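You operate a simulated robot arm through the tools that you are given. There is no shell and no other tool.

You are at the controls of a simulated two-armed robot. One attempt, no reset.

JOB
Heat the club in the clamp stand and pull its head off.
Fine: read the shaft's band first: STIFF takes 20 S on the timer, SOFT 10 S. Switch to HEAT, keep hands out of the air, and bring the lever down once the strip on the head is orange. Then COOL till the strips on head and heater nozzle are green, and OFF. Burn, pinch, strain and drop nothing.

It is judged by the outcome, as a careful person would: the job done as asked, and still so three seconds after it is handed in. It fails if anything else is knocked over, pushed out of place, dropped, spilled or broken.

ROBOT AND FRAMES
Two 7-joint arms with two-finger grippers on one trunk that stands fixed in place. Base frame: the origin is at the foot of the trunk, x ahead of it, y to its left, z up. Units: m, rad, N and s.
The left shoulder is at [0.027, 0.175, 1.329], the right one opposite. With the tool pointing down near the work surface each hand reaches from about 0.2 to 0.82 m from the base axis, measured 20 degrees to its own side. Payload 2.94 kg a hand.
Tool frame (each hand has its own): the origin (TCP) lies between the finger pads and is the grasp point; the fingertips stand 0.03 m ahead of it; z points along the fingers, y is the line along which they close. The gripper opens to 0.138 m. The gripper's body begins 0.109 m behind the TCP.
Orientation is that of the tool frame in the base frame, as a unit quaternion [w, x, y, z]. With the fingers straight down and closing along the base's y, the tool's x points along the base's -x, its y along +y and its z along -z.

CONTROLS
- The arms move only by the tool nudge_tool. It takes "left_motion", "right_motion" or both (then of equal length, played together; a hand with none holds still); each is a list of rows, each a list of 7 numbers: the finger opening in m, from 0 to 0.138, then the shift along the tool's x, y, z in m, then the turn, a rotation vector about the tool's x, y, z in rad. In form: [[hand, tx, ty, tz, rx, ry, rz], ...]. A call has 1 to 20 rows; each row shifts and turns the commanded pose from where the row before left it, along the tool's axes as they then stand. Rows are played at 5 a second. More than 0.05 m and 0.15 rad between two rows, or a gripper value outside its range, and nothing of the call is played. A pose out of reach is approached as far as the arm can. The call stops where the force on the tool passes 90 N (or 10 N more than at its start, if that is more) or the arm is blocked; 0.2 s more then pass. Each finger halts on what it meets, pressing with about 22 N; the grip force reading is that of the motor and also rises with nothing between the fingers. The clock runs only during rows and for 0.2 s after the last one: add rows that do not move to give the fingers time. It gives the time, the measured TCP pose, the force on the tool (base axes), the opening and the grip force at its end, in the units of the frame above (readings bear some noise), with the torque about the TCP (base axes, N m) and any sound that the robot's microphone picked up.
- Cameras (640 x 400 px; columns grow to the right, rows downward): "scene" is now at [0.0688, 0.0379, 1.8094]; the picture's right is [0.46, -0.89, 0.00], its down [-0.62, -0.32, -0.71] and it looks along [0.63, 0.33, -0.70] (base axes); focal length 362 px, centre (320, 200). "left" rides on the left gripper at [0.071, -0.019, -0.146] in its tool frame; the picture's right is [0.26, 0.97, 0.00], its down [-0.85, 0.23, -0.48] and it looks along [-0.46, 0.12, 0.88] (tool axes); focal length 280 px, centre (320, 200). "right" rides on the right gripper at [0.071, 0.019, -0.146] in its tool frame; the picture's right is [-0.26, 0.97, 0.00], its down [-0.85, -0.23, -0.48] and it looks along [-0.46, -0.12, 0.88] (tool axes); focal length 280 px, centre (320, 200). There is no depth. A picture from a camera that has moved, and an enlarged one, comes with that camera's place and axes in the base frame and with its lens.
- get_image(camera): a new picture of that camera. No time passes.
- lift_body(by): slides the trunk up (or, below 0, down) by that many m; the arms and the scene camera ride with it, the base frame stays. It gives what a move gives, with no picture.
- pan_tilt(pan, tilt): turns the head with the scene camera to pan (to the left, within 2.094 rad either way) and tilt (down, from -0.506 to 1.204), counted from straight ahead of the robot. It gives what a move gives.
- inspect(camera, box): a new picture of the part [left, top, right, bottom] of that camera's present view, enlarged. No time passes.
- close_job(): hands the job in; it is judged then, once.

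Nothing tells you positions but the pictures and the camera data. Unless the task says otherwise, let go and move clear before handing in.

The tools are called after "Request:" as a command line: name --argument value ..., lists and objects as JSON in quotes. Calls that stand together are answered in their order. nudge_tool: Moves the arms, as the interface text tells. Its arguments: {"type":"object","properties":{"left_motion":{"type":"array","items":{"type":"array","items":{"type":"number"}}},"right_motion":{"type":"array","items":{"type":"array","items":{"type":"number"}}}},"required":[]} The other tools are called the same way: lift_body (by) slides the trunk up or down; pan_tilt (pan, tilt) turns the head that bears the scene camera; get_image (camera) takes a picture; inspect (camera, box) takes an enlarged picture of a part of a camera's view; close_job () hands the job in.

At the start:

```text
time: 0.0
left_tool_pos: [0.4322, 0.4668, 1.4895]
left_tcp_rot: [0.0, -0.001, 1.0, 0.0]
left_wrist_force: [-0.2, 0.7, -0.2]
left_moment: [0.0, -0.01, 0.0]
left_opening: 0.1381
left_gripper_force: 0.0
right_tool_pos: [0.5003, 0.0983, 1.4218]
right_tcp_rot: [0.0, 0.001, 1.0, 0.0]
right_wrist_force: [0.4, 1.1, 0.2]
right_moment: [0.0, 0.01, 0.01]
right_opening: 0.138
right_gripper_force: 0.0
trunk travel left (down, up): [-0.5, 0.234]
head pan, tilt: [0.478, 0.773]
```

scene: 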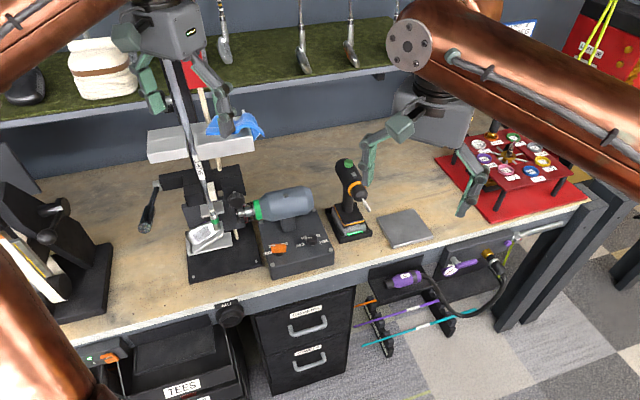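
right: 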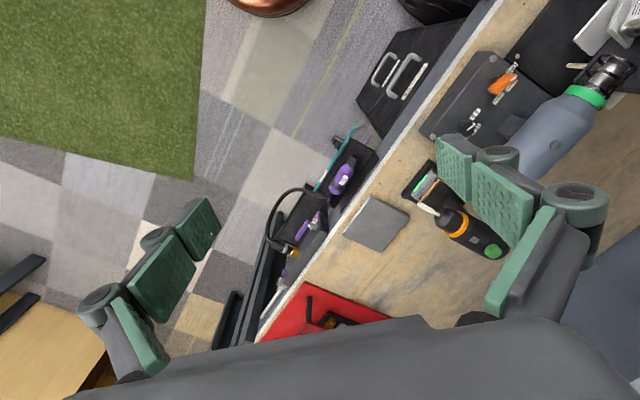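
left: 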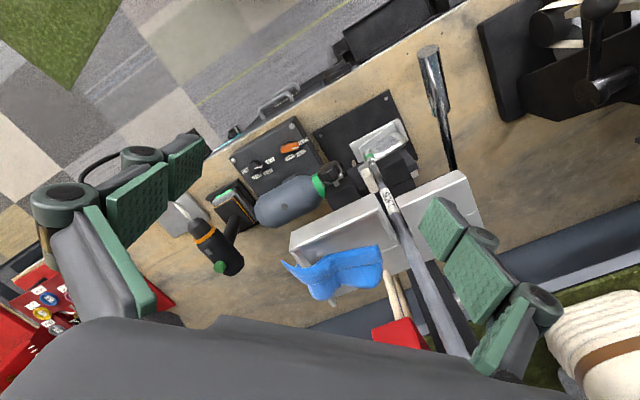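

I see a workbench with a clamp stand holding a club (shaft going up, head on a small base), a heat gun on a black control box, and a lever to the left of the stand. I'll look closer before moving anything.

Request:
inspect --camera "scene" --box '[130, 140, 350, 290]'

Request:
inspect --camera "scene" --box '[250, 205, 350, 275]'

Request:
inspect --camera "left" --box '[220, 30, 480, 200]'

Request:
inspect --camera "right" --box '[400, 0, 640, 160]'

```text
2.67 times, centred on (240, 215) of scene
camera zoom: at [0.0688, 0.0379, 1.8094], right [0.46, -0.89, 0.0], down [-0.62, -0.32, -0.71], along [0.63, 0.33, -0.7], focal length 964 px, centre (533, 160)
```

zoom: 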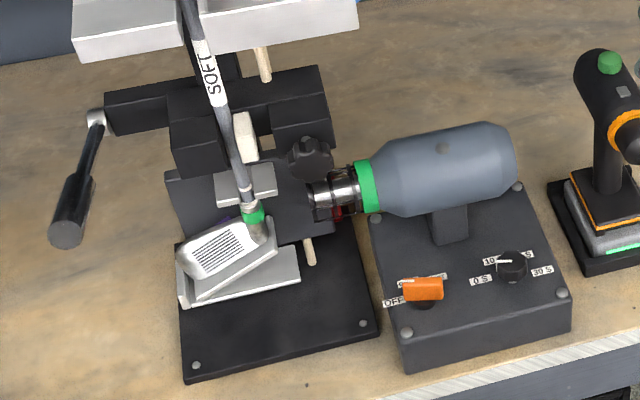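

```text
5.71 times, centred on (300, 240) of scene
camera zoom: at [0.0688, 0.0379, 1.8094], right [0.46, -0.89, 0.0], down [-0.62, -0.32, -0.71], along [0.63, 0.33, -0.7], focal length 2066 px, centre (434, -29)
```

zoom: 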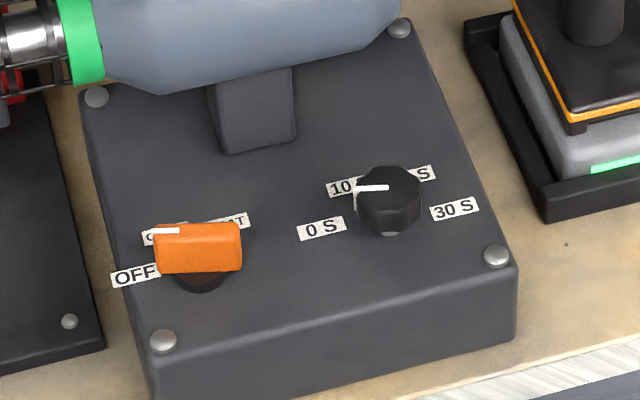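

```text
2.35 times, centred on (350, 115) of left
camera zoom: at [0.3602, 0.4468, 1.6345], right [-0.26, 0.96, 0.0], down [0.85, 0.23, 0.48], along [0.46, 0.12, -0.88], focal length 660 px, centre (249, 400)
```

zoom: 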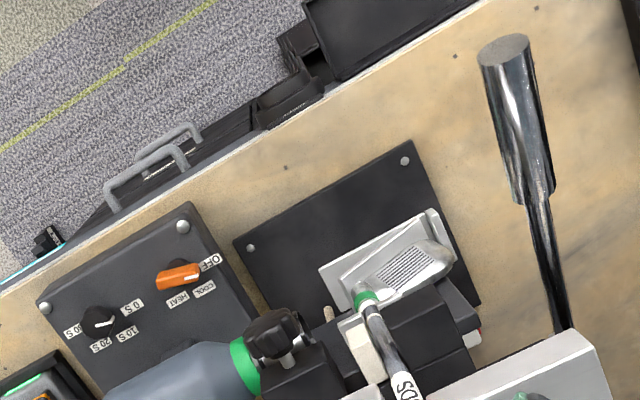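

```text
2.50 times, centred on (520, 80) of right
camera zoom: at [0.4297, 0.1188, 1.5688], right [0.26, 0.97, 0.0], down [0.85, -0.23, 0.48], along [0.46, -0.12, -0.88], focal length 701 px, centre (-180, 500)
```

zoom: 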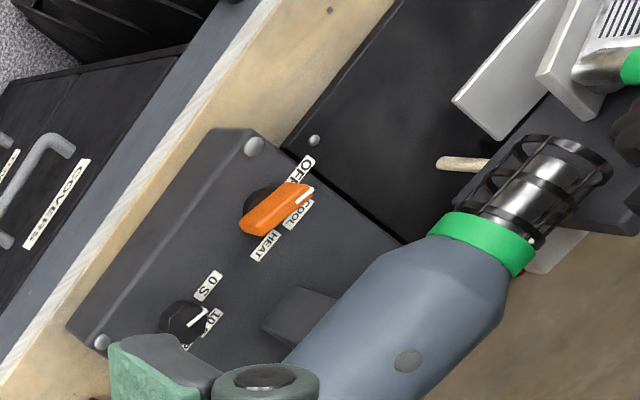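

The band looks like SOFT, with the timer knob and the OFF/COOL/HEAT switch on the control box. I'll zoom in more to confirm the band, the switch pointers and the strips.

Request:
inspect --camera "scene" --box '[175, 145, 235, 185]'

Request:
inspect --camera "scene" --box '[265, 225, 305, 255]'

Request:
inspect --camera "scene" --box '[180, 180, 270, 260]'

Request:
inspect --camera "scene" --box '[100, 0, 320, 150]'

Request:
inspect --camera "left" --box '[250, 120, 480, 350]'

```text
10.00 times, centred on (205, 165) of scene
camera zoom: at [0.0688, 0.0379, 1.8094], right [0.46, -0.89, 0.0], down [-0.62, -0.32, -0.71], along [0.63, 0.33, -0.7], focal length 3616 px, centre (1470, 550)
```

zoom: 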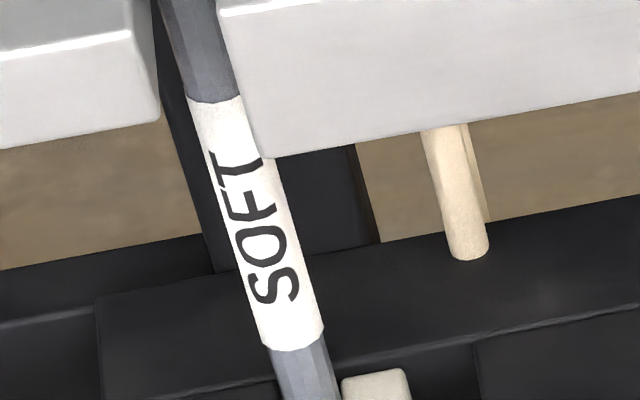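

```text
13.33 times, centred on (285, 240) of scene
camera zoom: at [0.0688, 0.0379, 1.8094], right [0.46, -0.89, 0.0], down [-0.62, -0.32, -0.71], along [0.63, 0.33, -0.7], focal length 4821 px, centre (787, -333)
```

zoom: 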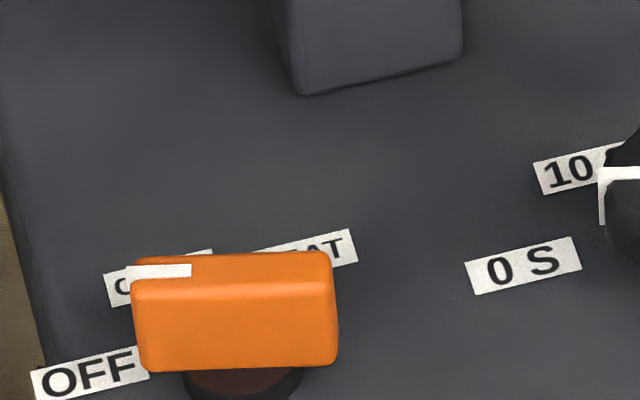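

```text
5.00 times, centred on (225, 220) of scene
camera zoom: at [0.0688, 0.0379, 1.8094], right [0.46, -0.89, 0.0], down [-0.62, -0.32, -0.71], along [0.63, 0.33, -0.7], focal length 1808 px, centre (795, 100)
```

zoom: 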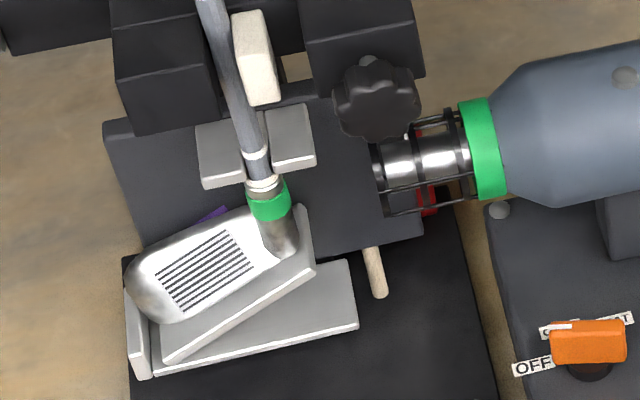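

```text
2.67 times, centred on (210, 75) of scene
camera zoom: at [0.0688, 0.0379, 1.8094], right [0.46, -0.89, 0.0], down [-0.62, -0.32, -0.71], along [0.63, 0.33, -0.7], focal length 964 px, centre (613, 533)
```

zoom: 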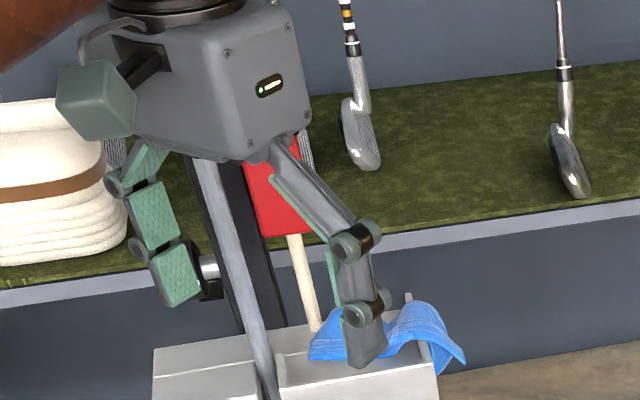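

```text
1.74 times, centred on (365, 235) of left
camera zoom: at [0.3602, 0.4468, 1.6345], right [-0.26, 0.96, 0.0], down [0.85, 0.23, 0.48], along [0.46, 0.12, -0.88], focal length 488 px, centre (242, 139)
```

zoom: 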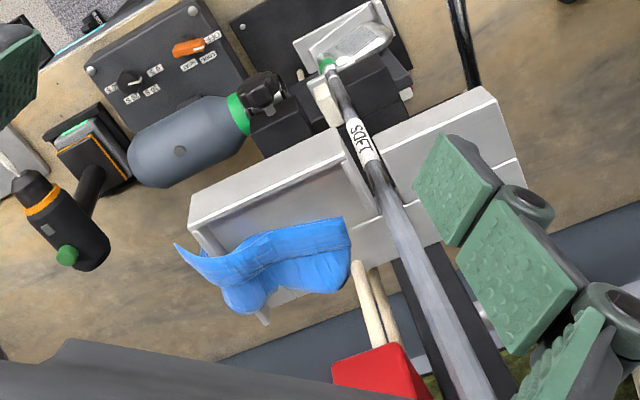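

The band reads SOFT (so 10 S). The switch bar appears to point at OFF and the timer at 0 S. The lever rises toward me on the left of the stand, its tip near (0.33, 0.57, 1.27). I'll look more at the lever's surroundings and the stand's workings.

Request:
inspect --camera "scene" --box '[0, 140, 200, 290]'

Request:
inspect --camera "scene" --box '[140, 100, 270, 200]'

Request:
inspect --camera "scene" --box '[180, 205, 260, 265]'

Request:
inspect --camera "left" --box '[300, 100, 460, 210]'

Request:
inspect --camera "right" --box '[430, 30, 590, 150]'

```text
2.67 times, centred on (100, 215) of scene
camera zoom: at [0.0688, 0.0379, 1.8094], right [0.46, -0.89, 0.0], down [-0.62, -0.32, -0.71], along [0.63, 0.33, -0.7], focal length 964 px, centre (907, 160)
```

zoom: 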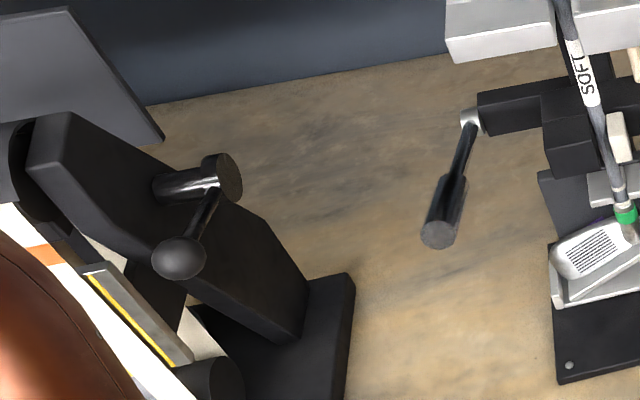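

```text
4.00 times, centred on (205, 150) of scene
camera zoom: at [0.0688, 0.0379, 1.8094], right [0.46, -0.89, 0.0], down [-0.62, -0.32, -0.71], along [0.63, 0.33, -0.7], focal length 1446 px, centre (780, 400)
```

zoom: 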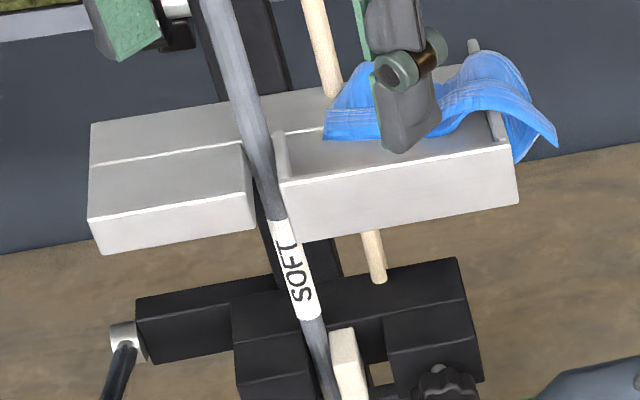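

```text
6.67 times, centred on (220, 235) of scene
camera zoom: at [0.0688, 0.0379, 1.8094], right [0.46, -0.89, 0.0], down [-0.62, -0.32, -0.71], along [0.63, 0.33, -0.7], focal length 2411 px, centre (987, -33)
```

zoom: 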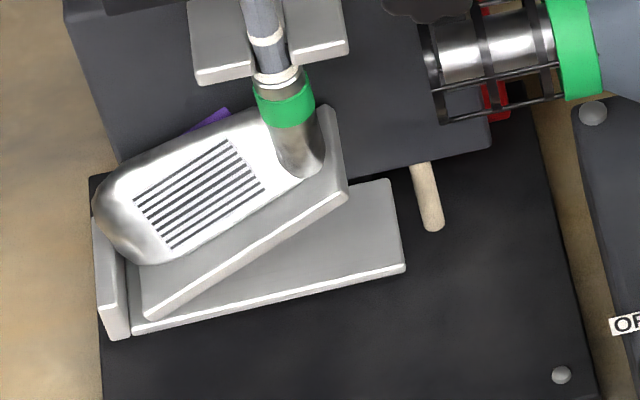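

```text
3.64 times, centred on (380, 155) of left
camera zoom: at [0.3602, 0.4468, 1.6345], right [-0.26, 0.96, 0.0], down [0.85, 0.23, 0.48], along [0.46, 0.12, -0.88], focal length 1020 px, centre (102, 364)
```

zoom: 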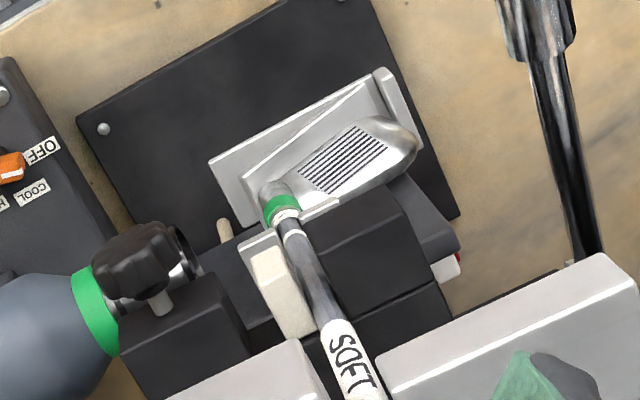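

```text
3.33 times, centred on (510, 90) of right
camera zoom: at [0.4297, 0.1188, 1.5688], right [0.26, 0.97, 0.0], down [0.85, -0.23, 0.48], along [0.46, -0.12, -0.88], focal length 935 px, centre (-313, 567)
```

zoom: 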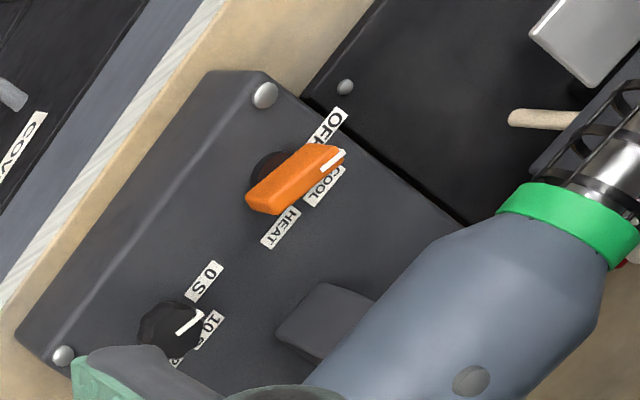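

The band says SOFT, so the timer gets 10 S. I take the bench's "right" direction as (0.71,-0.71) and "away" as (0.71,0.71). The lever tip is near (0.327,0.566,1.266), the switch near (0.569,0.430) and the timer near (0.638,0.361), both about 1.0 high. First I'll bring the left hand back and tilt it toward the lever, staying on the robot side of it.

Request:
nudge_tool --left_motion '[[0.08, 0.029, 0.012, 0.0, 0, 0, 0], [0.08, 0.029, 0.012, 0.01, 0, 0, 0], [0.08, 0.029, 0.012, 0.02, 0, 0, -0.13], [0.08, 0.0, 0.0, 0.03, 0, 0, -0.13], [0.08, 0.0, 0.0, 0.03, 0, 0, -0.13], [0.08, 0.0, 0.0, 0.0, 0, 0, -0.13], [0.08, 0.0, 0.0, 0.0, 0, 0, -0.13], [0.08, 0.0, 0.0, 0.0, 0, 0, -0.135], [0.08, 0.0, 0.0, 0.0, 0, -0.13, 0], [0.08, 0.0, 0.0, 0.0, 0, -0.13, 0], [0.08, 0.0, 0.0, 0.0, 0, -0.13, 0], [0.08, 0.0, 0.0, 0.0, 0, -0.13, 0], [0.08, 0.0, 0.0, 0.0, 0, -0.13, 0], [0.08, 0.0, 0.0, 0.0, 0, -0.135, 0]]'

```text
time: 3.0
left_tool_pos: [0.3583, 0.5074, 1.4162]
left_tcp_rot: [0.353, -0.354, 0.854, 0.147]
left_wrist_force: [0.0, -0.2, -0.3]
left_moment: [0.01, 0.03, 0.03]
left_opening: 0.08
left_gripper_force: 0.0
left hand out of reach, approached as far as the arm can: row 14
right_tool_pos: [0.5011, 0.0981, 1.4217]
right_tcp_rot: [0.0, 0.0, 1.0, 0.0]
right_wrist_force: [0.5, 0.1, -0.3]
right_moment: [0.02, -0.03, -0.01]
right_opening: 0.1379
right_gripper_force: 0.1
trunk travel left (down, up): [-0.5, 0.234]
head pan, tilt: [0.478, 0.773]
```

The left arm is cramped at this height with that tilt (about 2 cm short). Raising the trunk will give both arms more room over the lever and the knobs, so I'll lift it and look again.

Request:
lift_body --by 0.15

Request:
get_image --camera "scene"

Request:
get_image --camera "left"

Request:
get_image --camera "right"

```text
time: 4.8
left_tool_pos: [0.3568, 0.5089, 1.567]
left_tcp_rot: [0.353, -0.354, 0.853, 0.147]
left_wrist_force: [-0.1, 0.3, 1.0]
left_moment: [0.03, -0.01, -0.01]
left_opening: 0.08
left_gripper_force: 0.0
right_tool_pos: [0.5011, 0.0984, 1.5719]
right_tcp_rot: [0.0, 0.0, 1.0, 0.0]
right_wrist_force: [-0.8, -0.2, -0.5]
right_moment: [-0.02, -0.01, -0.06]
right_opening: 0.1382
right_gripper_force: 0.0
trunk travel left (down, up): [-0.65, 0.084]
head pan, tilt: [0.478, 0.773]
```

```text
taken
camera scene: at [0.0548, 0.0379, 1.9591], right [0.46, -0.89, 0.0], down [-0.62, -0.32, -0.71], along [0.64, 0.33, -0.7], focal length 362 px, centre (320, 200)
```

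scene: 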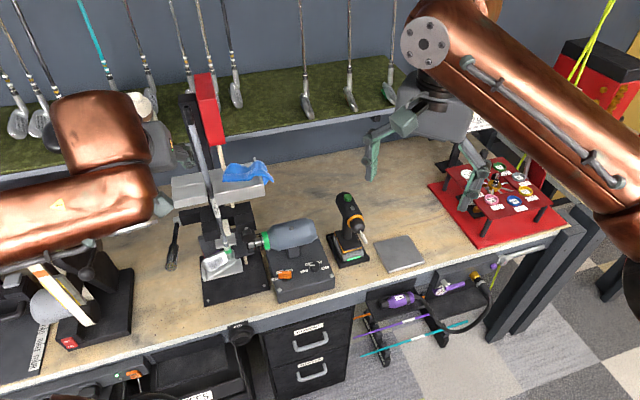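

```text
taken
camera left: at [0.2632, 0.3874, 1.6189], right [-0.81, 0.55, -0.19], down [0.02, 0.35, 0.94], along [0.58, 0.76, -0.3], focal length 280 px, centre (320, 200)
```

left: 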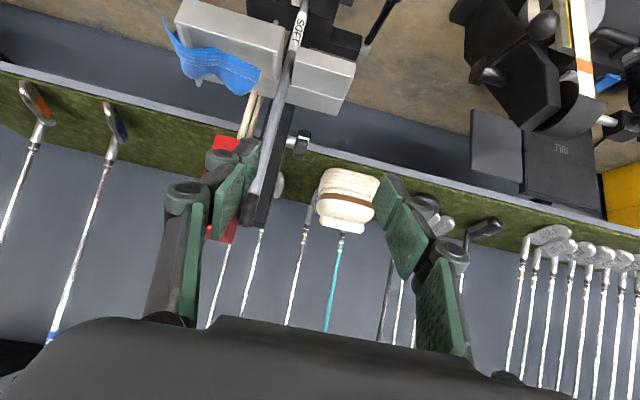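

```text
taken
camera right: at [0.4297, 0.1189, 1.7186], right [0.26, 0.97, 0.0], down [0.85, -0.23, 0.48], along [0.46, -0.13, -0.88], focal length 280 px, centre (320, 200)
```

right: 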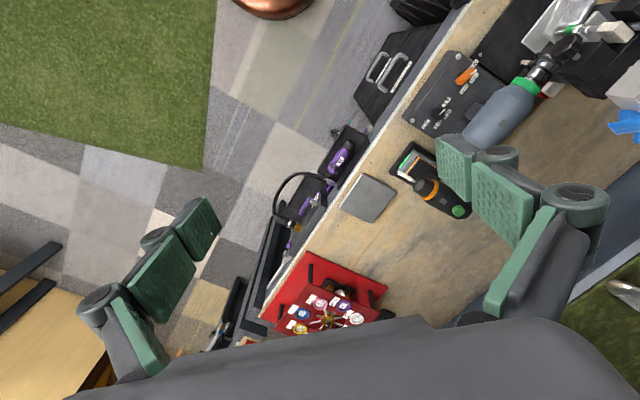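

The trunk is up 0.15 m, and the lever is visible from above at the left of the stand. I'll zoom in for a second fix on the lever, switch and timer positions.

Request:
inspect --camera "scene" --box '[140, 200, 240, 280]'

Request:
inspect --camera "scene" --box '[250, 220, 350, 300]'

Request:
inspect --camera "right" --box '[390, 20, 590, 170]'

```text
5.00 times, centred on (190, 240) of scene
camera zoom: at [0.0548, 0.0379, 1.9591], right [0.46, -0.89, 0.0], down [-0.62, -0.32, -0.71], along [0.64, 0.33, -0.7], focal length 1808 px, centre (970, 0)
```

zoom: 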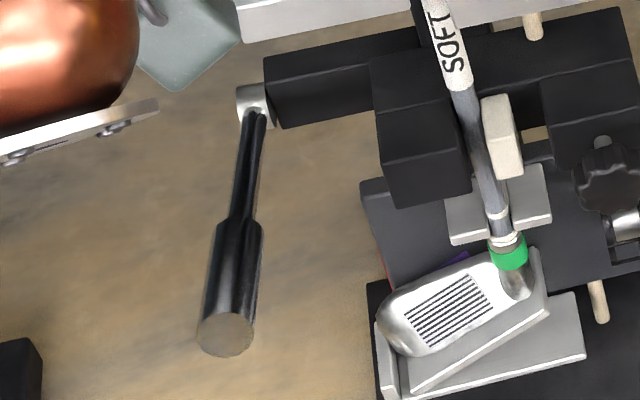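

```text
5.00 times, centred on (300, 260) of scene
camera zoom: at [0.0548, 0.0379, 1.9591], right [0.46, -0.89, 0.0], down [-0.62, -0.32, -0.71], along [0.64, 0.33, -0.7], focal length 1808 px, centre (420, -100)
```

zoom: 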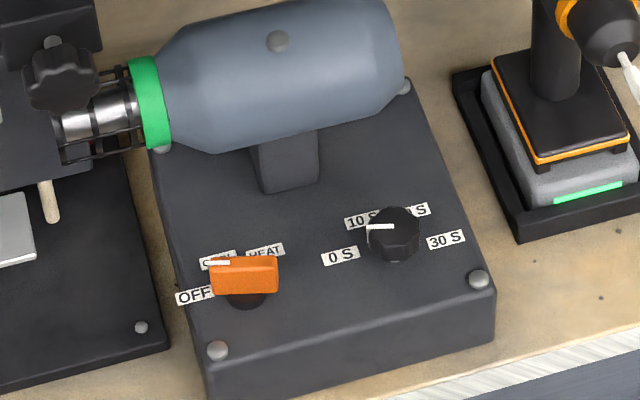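

```text
2.67 times, centred on (490, 95) of right
camera zoom: at [0.4297, 0.1189, 1.7186], right [0.26, 0.97, 0.0], down [0.85, -0.23, 0.48], along [0.46, -0.13, -0.88], focal length 748 px, centre (-133, 480)
```

zoom: 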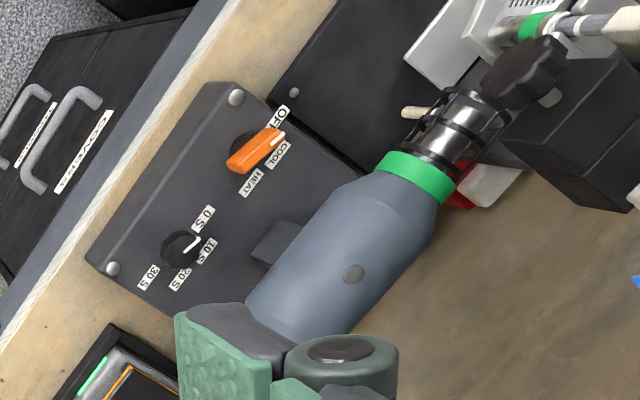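

New fix: lever tip near (0.333,0.572,1.26), pivot near (0.488,0.726,1.19), panel top about 0.98. I'll lower the left hand to a stand-off point behind the handle, on the robot side of it.

Request:
nudge_tool --left_motion '[[0.08, 0.0306, 0.0103, 0.0239, 0, 0, 0], [0.08, 0.0306, 0.0103, 0.0239, 0, 0, 0], [0.08, 0.0306, 0.0103, 0.0239, 0, 0, 0], [0.08, 0.0306, 0.0103, 0.0239, 0, 0, 0], [0.08, 0.0306, 0.0103, 0.0239, 0, 0, 0], [0.08, 0.0306, 0.0103, 0.0239, 0, 0, 0], [0.08, 0, 0, 0, 0, 0, 0]]'

Request:
get_image --camera "left"

Request:
get_image --camera "scene"

```text
time: 6.3
left_tool_pos: [0.3743, 0.5787, 1.4917]
left_tcp_rot: [0.352, -0.354, 0.854, 0.144]
left_wrist_force: [-0.2, 0.0, -0.7]
left_moment: [0.0, 0.01, 0.0]
left_opening: 0.0799
left_gripper_force: 0.1
left hand out of reach, approached as far as the arm can: row 1, 2, 3, 4, 5, 6
right_tool_pos: [0.501, 0.0989, 1.5727]
right_tcp_rot: [-0.001, 0.0, 1.0, -0.001]
right_wrist_force: [-0.4, 0.2, 0.0]
right_moment: [-0.02, 0.0, 0.01]
right_opening: 0.1379
right_gripper_force: 0.1
trunk travel left (down, up): [-0.65, 0.084]
head pan, tilt: [0.478, 0.773]
```

```text
taken
camera left: at [0.2796, 0.4587, 1.5449], right [-0.81, 0.55, -0.19], down [0.02, 0.35, 0.94], along [0.58, 0.76, -0.3], focal length 280 px, centre (320, 200)
```

left: 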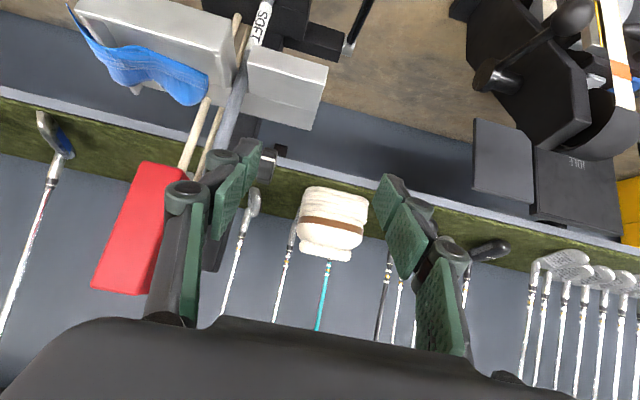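

```text
taken
camera scene: at [0.0547, 0.0379, 1.9592], right [0.46, -0.89, 0.0], down [-0.62, -0.32, -0.71], along [0.64, 0.33, -0.7], focal length 362 px, centre (320, 200)
```

scene: 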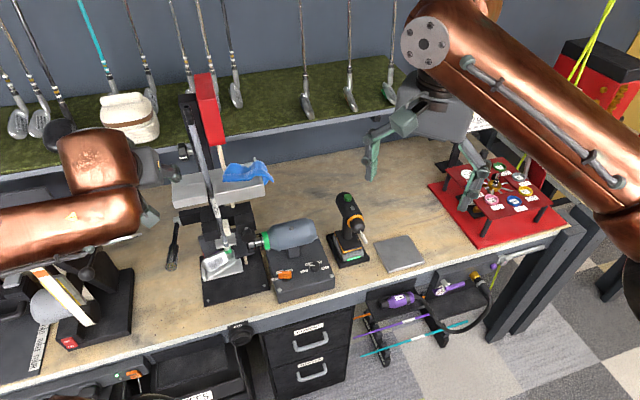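

That 45° forward tilt puts the wrist too near the shoulder, so the hand stopped short in free air. I'll reduce the tilt to about 20° and see where the hand then settles.

Request:
nudge_tool --left_motion '[[0.08, 0, 0, 0, 0, 0.11, 0], [0.08, 0, 0, 0, 0, 0.11, 0], [0.08, 0, 0, 0, 0, 0.11, 0], [0.08, 0, 0, 0, 0, 0.106, 0], [0.08, 0, 0, 0, 0, 0, 0]]'

```text
time: 7.5
left_tool_pos: [0.3762, 0.5796, 1.4924]
left_tcp_rot: [0.16, -0.378, 0.91, 0.067]
left_wrist_force: [0.5, -0.7, 0.2]
left_moment: [-0.02, -0.01, 0.02]
left_opening: 0.08
left_gripper_force: 0.1
right_tool_pos: [0.4994, 0.0997, 1.5726]
right_tcp_rot: [0.0, 0.0, 1.0, 0.0]
right_wrist_force: [0.2, -0.5, -0.5]
right_moment: [0.04, 0.01, 0.02]
right_opening: 0.1383
right_gripper_force: 0.0
trunk travel left (down, up): [-0.65, 0.084]
head pan, tilt: [0.478, 0.773]
```

At 20° the arm reaches fine. Next I'll lower to about 10 cm short of the handle along the finger axis and check with the cameras.

Request:
nudge_tool --left_motion '[[0.08, 0.0213, 0.0063, 0.0316, 0, 0, 0], [0.08, 0.0213, 0.0063, 0.0316, 0, 0, 0], [0.08, 0.0213, 0.0063, 0.0316, 0, 0, 0], [0.08, 0.0213, 0.0063, 0.0316, 0, 0, 0], [0.08, 0, 0, 0, 0, 0, 0]]'

Request:
get_image --camera "left"

Request:
get_image --camera "scene"

```text
time: 8.8
left_tool_pos: [0.3344, 0.5735, 1.3444]
left_tcp_rot: [0.161, -0.377, 0.91, 0.066]
left_wrist_force: [-1.2, 0.4, 0.3]
left_moment: [0.05, -0.02, -0.02]
left_opening: 0.0798
left_gripper_force: 0.0
right_tool_pos: [0.5005, 0.099, 1.5726]
right_tcp_rot: [0.0, 0.0, 1.0, -0.001]
right_wrist_force: [0.8, 0.3, 0.1]
right_moment: [0.0, 0.0, -0.02]
right_opening: 0.1377
right_gripper_force: 0.0
trunk travel left (down, up): [-0.65, 0.084]
head pan, tilt: [0.478, 0.773]
```

```text
taken
camera left: at [0.2657, 0.4776, 1.4558], right [-0.86, 0.51, -0.09], down [0.28, 0.61, 0.74], along [0.43, 0.61, -0.67], focal length 280 px, centre (320, 200)
```

left: 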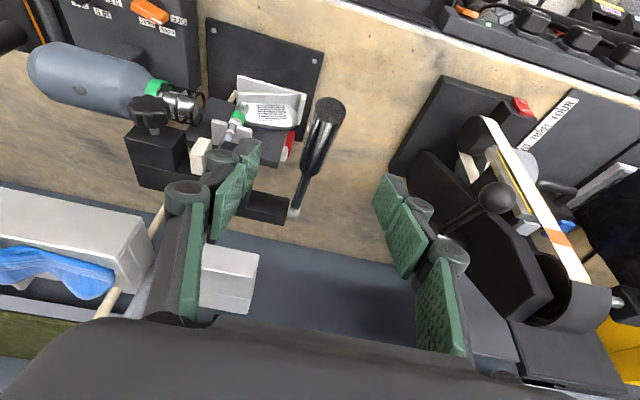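

```text
taken
camera scene: at [0.0546, 0.0376, 1.9592], right [0.46, -0.89, 0.0], down [-0.62, -0.32, -0.72], along [0.64, 0.33, -0.7], focal length 362 px, centre (320, 200)
```

scene: 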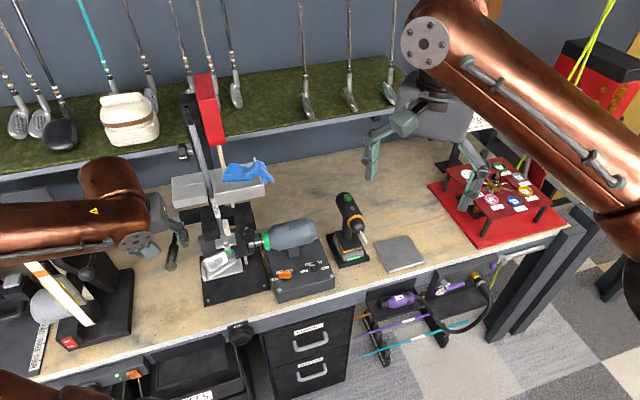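

The left hand is lined up: the handle sits midway between the fingers, about 10 cm ahead. I'll go down so the open fingers straddle the handle, but leave them open so the cold lever gets no load.

Request:
nudge_tool --left_motion '[[0.08, 0, 0, 0.033, 0, 0, 0], [0.08, 0, 0, 0.033, 0, 0, 0], [0.08, 0, 0, 0.034, 0, 0, 0], [0.06, 0, 0, 0, 0, 0, 0], [0.06, 0, 0, 0, 0, 0, 0]]'

Request:
get_image --camera "left"

Request:
inspect --camera "scene" --box '[120, 190, 280, 310]'

```text
time: 9.9
left_tool_pos: [0.3572, 0.5963, 1.2533]
left_tcp_rot: [0.161, -0.377, 0.91, 0.067]
left_wrist_force: [1.1, 0.2, 0.6]
left_moment: [0.01, 0.01, 0.03]
left_opening: 0.0599
left_gripper_force: 0.1
right_tool_pos: [0.5006, 0.0973, 1.5725]
right_tcp_rot: [0.0, 0.0, 1.0, 0.0]
right_wrist_force: [-0.4, -0.1, 0.6]
right_moment: [0.02, -0.01, 0.01]
right_opening: 0.1382
right_gripper_force: 0.0
trunk travel left (down, up): [-0.65, 0.084]
head pan, tilt: [0.478, 0.773]
```

```text
taken
camera left: at [0.2889, 0.5009, 1.3643], right [-0.86, 0.51, -0.09], down [0.28, 0.61, 0.74], along [0.43, 0.61, -0.67], focal length 280 px, centre (320, 200)
```

left: 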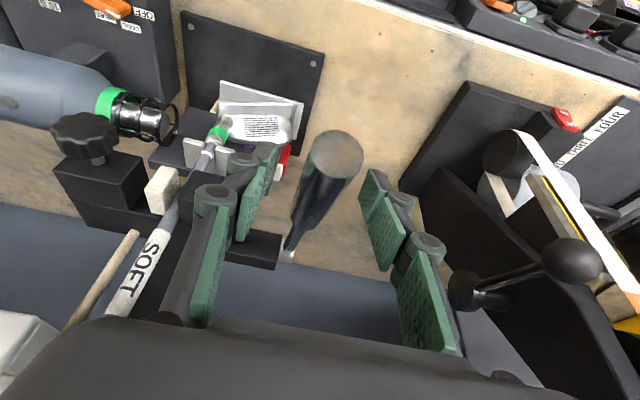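

```text
3.33 times, centred on (200, 250) of scene
camera zoom: at [0.0547, 0.0375, 1.9592], right [0.46, -0.89, 0.0], down [-0.62, -0.32, -0.71], along [0.64, 0.33, -0.7], focal length 1205 px, centre (720, 33)
```

zoom: 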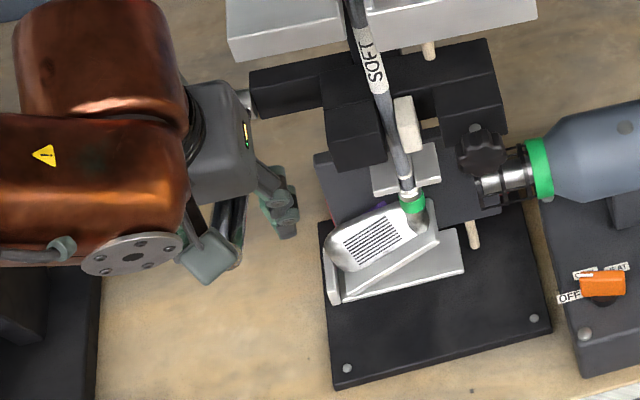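

The handle sits centred between the open fingers. Before touching switches, I'll zoom in on the puller around the head, because I noticed small red and purple bits behind it.

Request:
inspect --camera "left" --box '[140, 70, 320, 200]'

Request:
inspect --camera "right" --box '[500, 0, 640, 100]'

Request:
inspect --camera "scene" --box '[195, 230, 275, 290]'

```text
3.08 times, centred on (230, 135) of left
camera zoom: at [0.2889, 0.5009, 1.3643], right [-0.86, 0.51, -0.09], down [0.28, 0.61, 0.74], along [0.43, 0.61, -0.67], focal length 863 px, centre (597, 400)
```

zoom: 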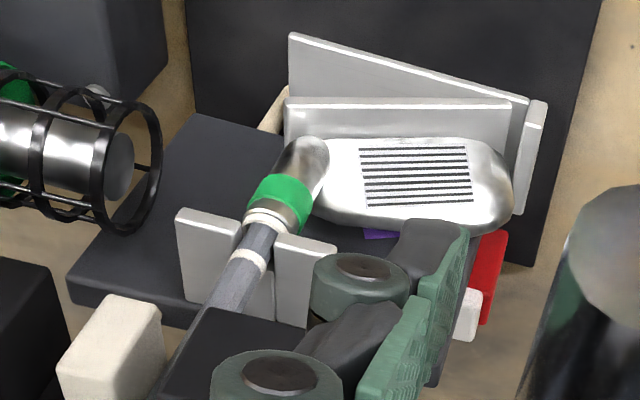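

```text
4.00 times, centred on (570, 50) of right
camera zoom: at [0.4295, 0.1185, 1.7189], right [0.26, 0.97, 0.0], down [0.85, -0.23, 0.48], along [0.46, -0.12, -0.88], focal length 1122 px, centre (-680, 800)
```

zoom: 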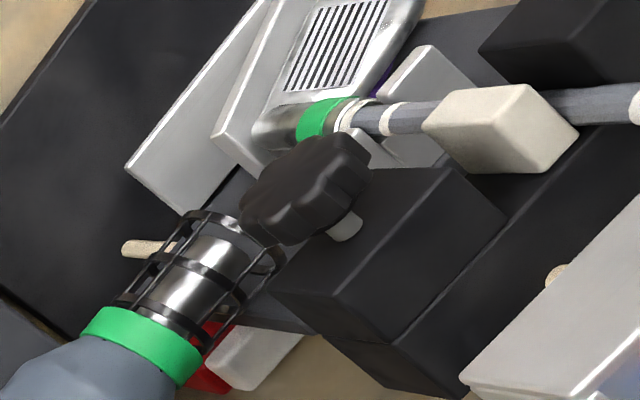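

```text
6.67 times, centred on (235, 260) of scene
camera zoom: at [0.0547, 0.0375, 1.9592], right [0.46, -0.89, 0.0], down [-0.62, -0.32, -0.71], along [0.64, 0.33, -0.7], focal length 2411 px, centre (887, -200)
```

zoom: 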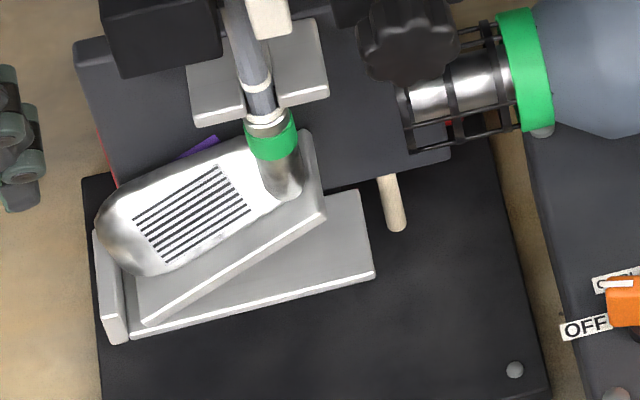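

Everything around the puller looks clear. Next I'll bring the right hand over the timer knob at (0.646,0.361), tilted back toward me so it clears the heat gun. I'll stay high until reach is confirmed.

Request:
nudge_tool --right_motion '[[0.08, -0.0125, 0.025, 0.04, 0, 0, 0], [0.07, -0.0125, 0.025, 0.04, 0, 0, 0], [0.06, -0.0125, 0.025, 0.04, 0, 0, 0], [0.06, -0.0125, 0.025, 0.04, 0, 0, 0], [0.06, -0.0125, 0.025, 0.04, 0, 0, 0], [0.06, -0.0125, 0.025, 0.04, 0, 0, 0], [0.06, -0.0125, 0.025, 0.04, 0, 0, 0], [0.06, 0, 0, 0, 0, 0, -0.136], [0.06, 0, 0, 0, 0, 0, -0.136], [0.06, 0, 0, 0, 0, 0, -0.136], [0.06, 0, 0, 0, 0, 0, -0.136], [0.06, 0, 0, 0, 0, 0, -0.136], [0.06, 0, 0, 0, 0, 0, -0.136], [0.06, 0, 0, 0, 0, 0, -0.136], [0.06, 0, 0, 0, 0, 0, -0.136], [0.06, 0, 0, 0, 0, 0, -0.134], [0.06, 0, 0, 0, 0, -0.131, 0], [0.06, 0, 0, 0, 0, -0.131, 0], [0.06, 0, 0, 0, 0, -0.131, 0], [0.06, 0, 0, 0, 0, -0.131, 0]]'

Request:
get_image --camera "scene"

Request:
get_image --camera "right"

```text
time: 14.2
left_tool_pos: [0.3585, 0.5949, 1.252]
left_tcp_rot: [0.16, -0.378, 0.909, 0.066]
left_wrist_force: [0.1, -0.5, -0.2]
left_moment: [0.02, 0.01, -0.01]
left_opening: 0.0602
left_gripper_force: 0.0
right_tool_pos: [0.5789, 0.2525, 1.3101]
right_tcp_rot: [0.213, -0.554, 0.791, 0.15]
right_wrist_force: [0.5, -0.4, 0.9]
right_moment: [0.03, 0.0, 0.02]
right_opening: 0.06
right_gripper_force: 0.0
right hand out of reach, approached as far as the arm can: row 7
trunk travel left (down, up): [-0.65, 0.084]
head pan, tilt: [0.478, 0.773]
```

```text
taken
camera scene: at [0.0553, 0.0357, 1.9592], right [0.46, -0.89, 0.0], down [-0.62, -0.32, -0.72], along [0.63, 0.33, -0.7], focal length 362 px, centre (320, 200)
```

scene: 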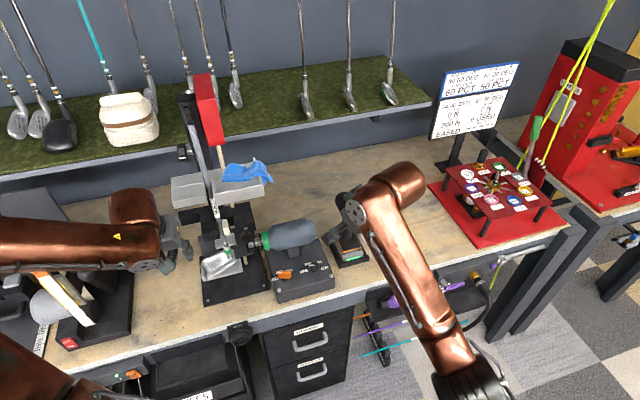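

```text
taken
camera right: at [0.5138, 0.1335, 1.4014], right [-0.83, 0.54, 0.13], down [0.39, 0.39, 0.84], along [0.4, 0.75, -0.53], focal length 280 px, centre (320, 200)
```

right: 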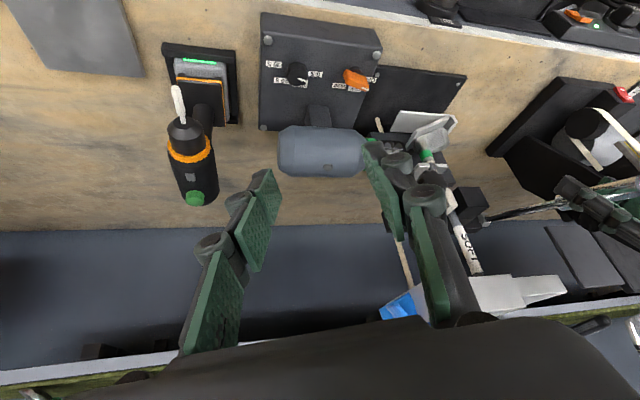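

The right arm reaches: its hand is tilted back at (0.579,0.253,1.31), short of the gun. I'll zoom in through the right camera to refine the knob positions before going down.

Request:
inspect --camera "right" --box '[250, 40, 410, 140]'

Request:
inspect --camera "scene" --box '[255, 230, 345, 290]'

```text
4.00 times, centred on (330, 90) of right
camera zoom: at [0.5138, 0.1335, 1.4014], right [-0.83, 0.54, 0.13], down [0.39, 0.39, 0.84], along [0.4, 0.75, -0.53], focal length 1122 px, centre (280, 640)
```

zoom: 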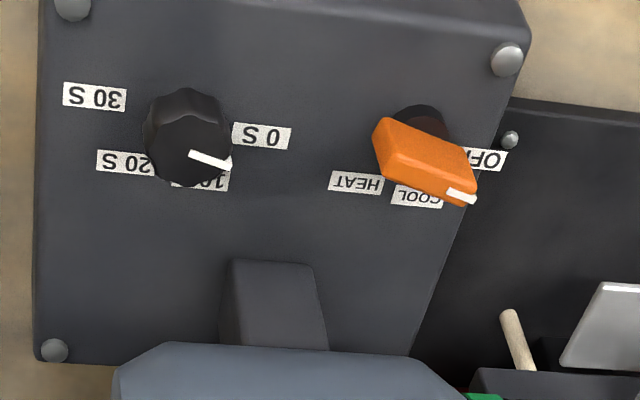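

```text
6.67 times, centred on (300, 260) of scene
camera zoom: at [0.0553, 0.0357, 1.9592], right [0.46, -0.89, 0.0], down [-0.62, -0.32, -0.72], along [0.63, 0.33, -0.7], focal length 2411 px, centre (453, -200)
```

zoom: 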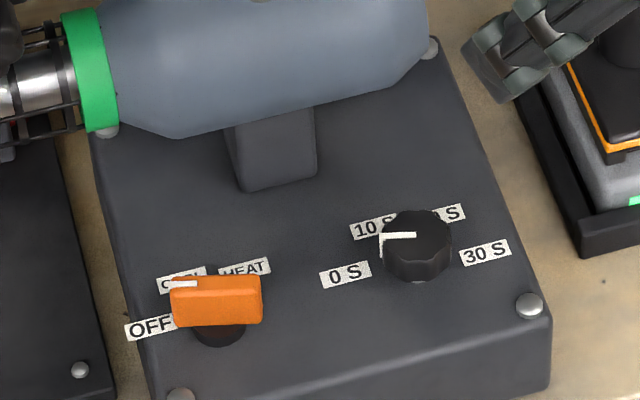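

Refined: timer knob axis near (0.6415,0.360) with its top at about 1.017, and the panel top near 0.98. I'll bring the right hand to a stand-off 8 cm from the grip along the finger axis.

Request:
nudge_tool --right_motion '[[0.06, 0.0095, -0.0044, 0.0458, 0, 0, 0], [0.06, 0.0095, -0.0044, 0.0458, 0, 0, 0], [0.06, 0.0095, -0.0044, 0.0458, 0, 0, 0], [0.06, 0.0095, -0.0044, 0.0458, 0, 0, 0], [0.06, 0.0095, -0.0044, 0.0458, 0, 0, 0], [0.06, 0, 0, 0, 0, 0, 0]]'

Request:
get_image --camera "right"

Request:
inspect --camera "scene" --box '[240, 160, 440, 310]'

```text
time: 15.6
left_tool_pos: [0.3567, 0.5976, 1.2526]
left_tcp_rot: [0.161, -0.377, 0.91, 0.067]
left_wrist_force: [-0.1, 0.0, -1.0]
left_moment: [0.0, -0.01, 0.02]
left_opening: 0.0598
left_gripper_force: 0.1
right_tool_pos: [0.6235, 0.3146, 1.0886]
right_tcp_rot: [0.213, -0.554, 0.791, 0.149]
right_wrist_force: [0.6, 0.0, 0.5]
right_moment: [0.02, -0.03, -0.01]
right_opening: 0.0601
right_gripper_force: 0.0
trunk travel left (down, up): [-0.65, 0.084]
head pan, tilt: [0.478, 0.773]
```

```text
taken
camera right: at [0.5595, 0.1967, 1.1797], right [-0.83, 0.54, 0.13], down [0.39, 0.39, 0.84], along [0.4, 0.75, -0.53], focal length 280 px, centre (320, 200)
```

right: 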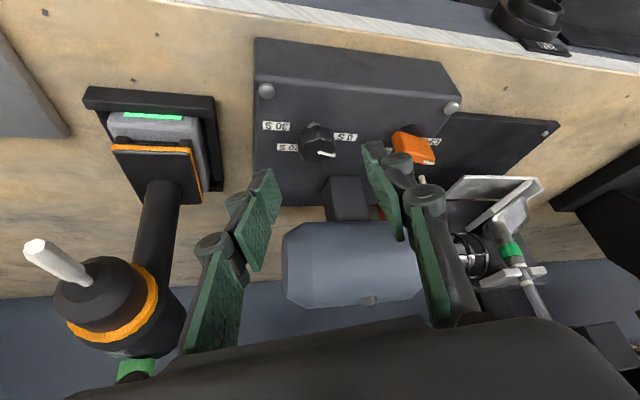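

```text
2.67 times, centred on (340, 235) of scene
camera zoom: at [0.0549, 0.038, 1.9592], right [0.46, -0.89, 0.0], down [-0.62, -0.32, -0.71], along [0.64, 0.33, -0.7], focal length 964 px, centre (267, 107)
```

zoom: 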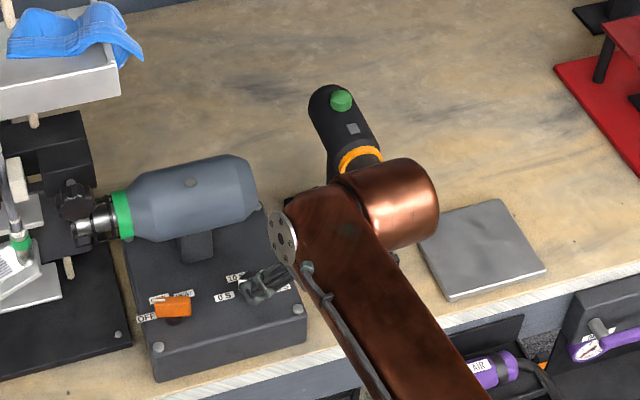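

The knob sits right on the predicted grip line between the right fingers, and the drill's bit is clear of the wrist. I'll descend slowly onto the timer knob with the fingers open.

Request:
nudge_tool --right_motion '[[0.06, 0, 0, 0.02, 0, 0, 0], [0.06, 0, 0, 0.02, 0, 0, 0], [0.06, 0, 0, 0.02, 0, 0, 0], [0.06, 0, 0, 0.015, 0, 0, 0], [0.06, 0, 0, 0, 0, 0, 0]]'

Request:
get_image --camera "right"

Request:
inspect --camera "scene" --box '[255, 220, 375, 300]'

```text
time: 16.8
left_tool_pos: [0.3578, 0.5973, 1.2528]
left_tcp_rot: [0.16, -0.377, 0.91, 0.067]
left_wrist_force: [0.1, -0.3, 0.4]
left_moment: [0.01, 0.0, 0.0]
left_opening: 0.0601
left_gripper_force: 0.2
right_tool_pos: [0.6172, 0.3265, 1.0511]
right_tcp_rot: [0.212, -0.554, 0.791, 0.148]
right_wrist_force: [-0.4, -1.3, -0.2]
right_moment: [0.0, -0.02, 0.0]
right_opening: 0.0602
right_gripper_force: 0.1
right hand out of reach, approached as far as the arm can: row 2, 3, 4
trunk travel left (down, up): [-0.65, 0.084]
head pan, tilt: [0.478, 0.773]
```

```text
taken
camera right: at [0.5528, 0.2077, 1.1417], right [-0.83, 0.54, 0.13], down [0.39, 0.39, 0.84], along [0.4, 0.74, -0.53], focal length 280 px, centre (320, 200)
```

right: 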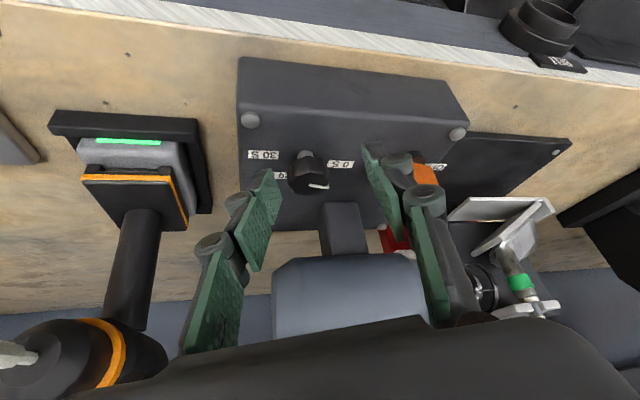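

```text
5.00 times, centred on (315, 260) of scene
camera zoom: at [0.0553, 0.0381, 1.9592], right [0.46, -0.89, 0.0], down [-0.62, -0.32, -0.71], along [0.63, 0.33, -0.7], focal length 1808 px, centre (345, -100)
```

zoom: 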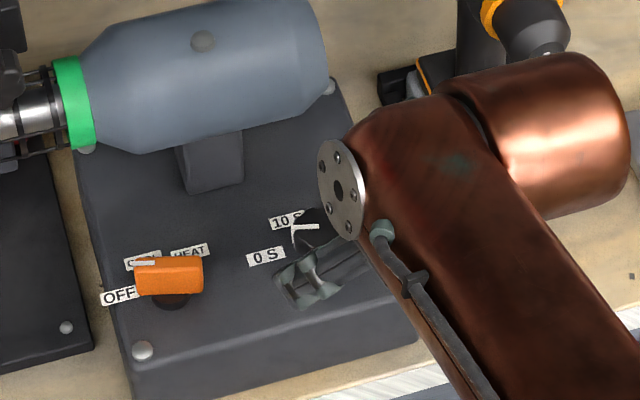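

The right arm is fully stretched about 4 cm short of the knob, because the raised trunk costs it reach. I'll back both hands off, then lower the trunk so both arms can reach, keeping the left hand well above the lever.

Request:
nudge_tool --left_motion '[[0.08, 0, 0, -0.02, 0, 0, 0], [0.08, 0, 0, -0.04, 0, 0, 0], [0.08, 0, 0, -0.04, 0, 0, 0], [0.08, -0.016, 0, -0.045, 0, 0, 0], [0.08, -0.016, 0, -0.045, 0, 0, 0], [0.08, -0.016, 0, -0.045, 0, 0, 0], [0.08, -0.016, 0, -0.045, 0, 0, 0], [0.08, 0, 0, 0, 0, 0, 0]]' --right_motion '[[0.06, 0, 0, -0.02, 0, 0, 0], [0.06, 0, 0, -0.045, 0, 0, 0], [0.06, 0, 0, -0.045, 0, 0, 0], [0.06, 0, 0, -0.045, 0, 0, 0], [0.06, 0, 0, -0.045, 0, 0, 0], [0.06, 0, 0, -0.045, 0, 0, 0], [0.06, 0, 0, -0.045, 0, 0, 0], [0.06, 0, 0, -0.045, 0, 0, 0]]'

Request:
get_image --camera "scene"

```text
time: 18.6
left_tool_pos: [0.3295, 0.5708, 1.5378]
left_tcp_rot: [0.161, -0.376, 0.91, 0.066]
left_wrist_force: [0.3, 0.0, -0.6]
left_moment: [-0.02, 0.03, -0.02]
left_opening: 0.0798
left_gripper_force: 0.1
right_tool_pos: [0.5614, 0.1685, 1.3422]
right_tcp_rot: [0.212, -0.554, 0.791, 0.149]
right_wrist_force: [-0.4, -1.1, 0.1]
right_moment: [0.01, -0.02, 0.02]
right_opening: 0.06
right_gripper_force: 0.2
trunk travel left (down, up): [-0.65, 0.084]
head pan, tilt: [0.478, 0.773]
```

```text
taken
camera scene: at [0.0544, 0.0368, 1.9592], right [0.46, -0.89, 0.0], down [-0.62, -0.32, -0.72], along [0.64, 0.33, -0.7], focal length 362 px, centre (320, 200)
```

scene: 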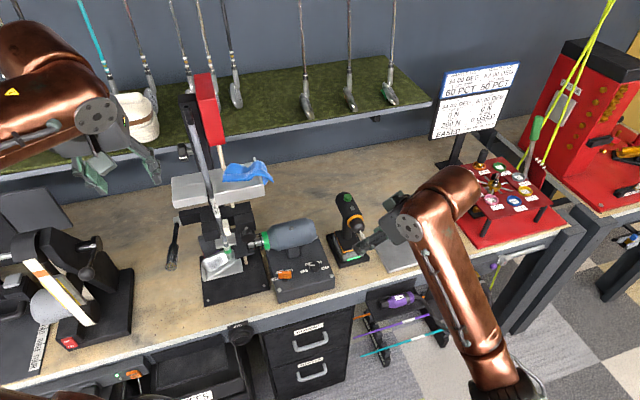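

Both hands are clear of everything. I'll lower the trunk by 0.20 m; the left fingertips will end up about 4 cm above the lever tip and the right hand stays off the bench's front.

Request:
lift_body --by -0.2

Request:
get_image --camera "scene"

Request:
get_image --camera "right"

```text
time: 20.7
left_tool_pos: [0.3316, 0.5694, 1.337]
left_tcp_rot: [0.161, -0.378, 0.909, 0.067]
left_wrist_force: [-0.2, 0.2, -0.1]
left_moment: [0.02, 0.02, 0.01]
left_opening: 0.0802
left_gripper_force: 0.1
right_tool_pos: [0.5598, 0.1699, 1.1408]
right_tcp_rot: [0.213, -0.554, 0.791, 0.149]
right_wrist_force: [-0.1, 0.2, -0.1]
right_moment: [-0.02, 0.03, -0.01]
right_opening: 0.06
right_gripper_force: 0.1
trunk travel left (down, up): [-0.45, 0.284]
head pan, tilt: [0.478, 0.773]
```

```text
taken
camera scene: at [0.0805, 0.0377, 1.7596], right [0.46, -0.89, 0.0], down [-0.62, -0.32, -0.71], along [0.64, 0.33, -0.7], focal length 362 px, centre (320, 200)
```

scene: 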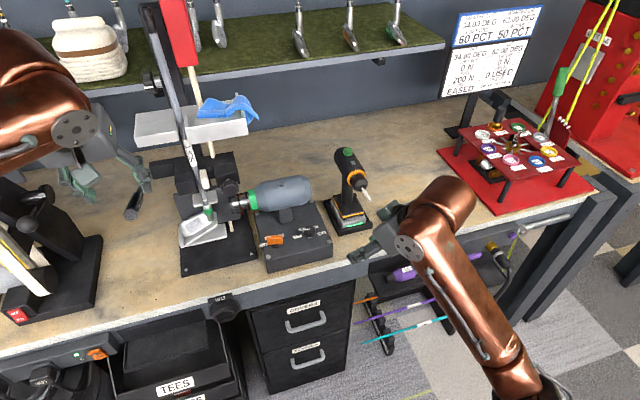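

```text
taken
camera right: at [0.4961, 0.0512, 1.2322], right [-0.83, 0.54, 0.13], down [0.39, 0.39, 0.84], along [0.4, 0.74, -0.53], focal length 280 px, centre (320, 200)
```

right: 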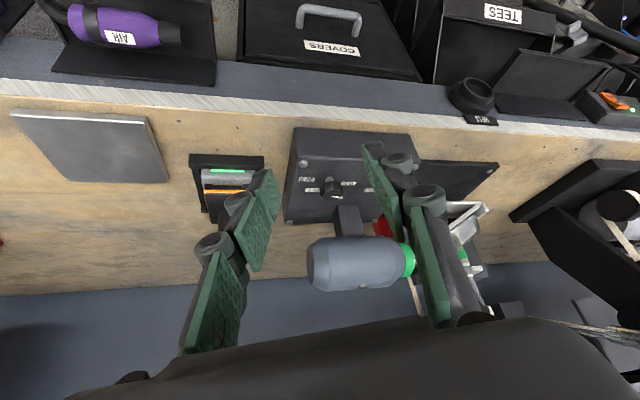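

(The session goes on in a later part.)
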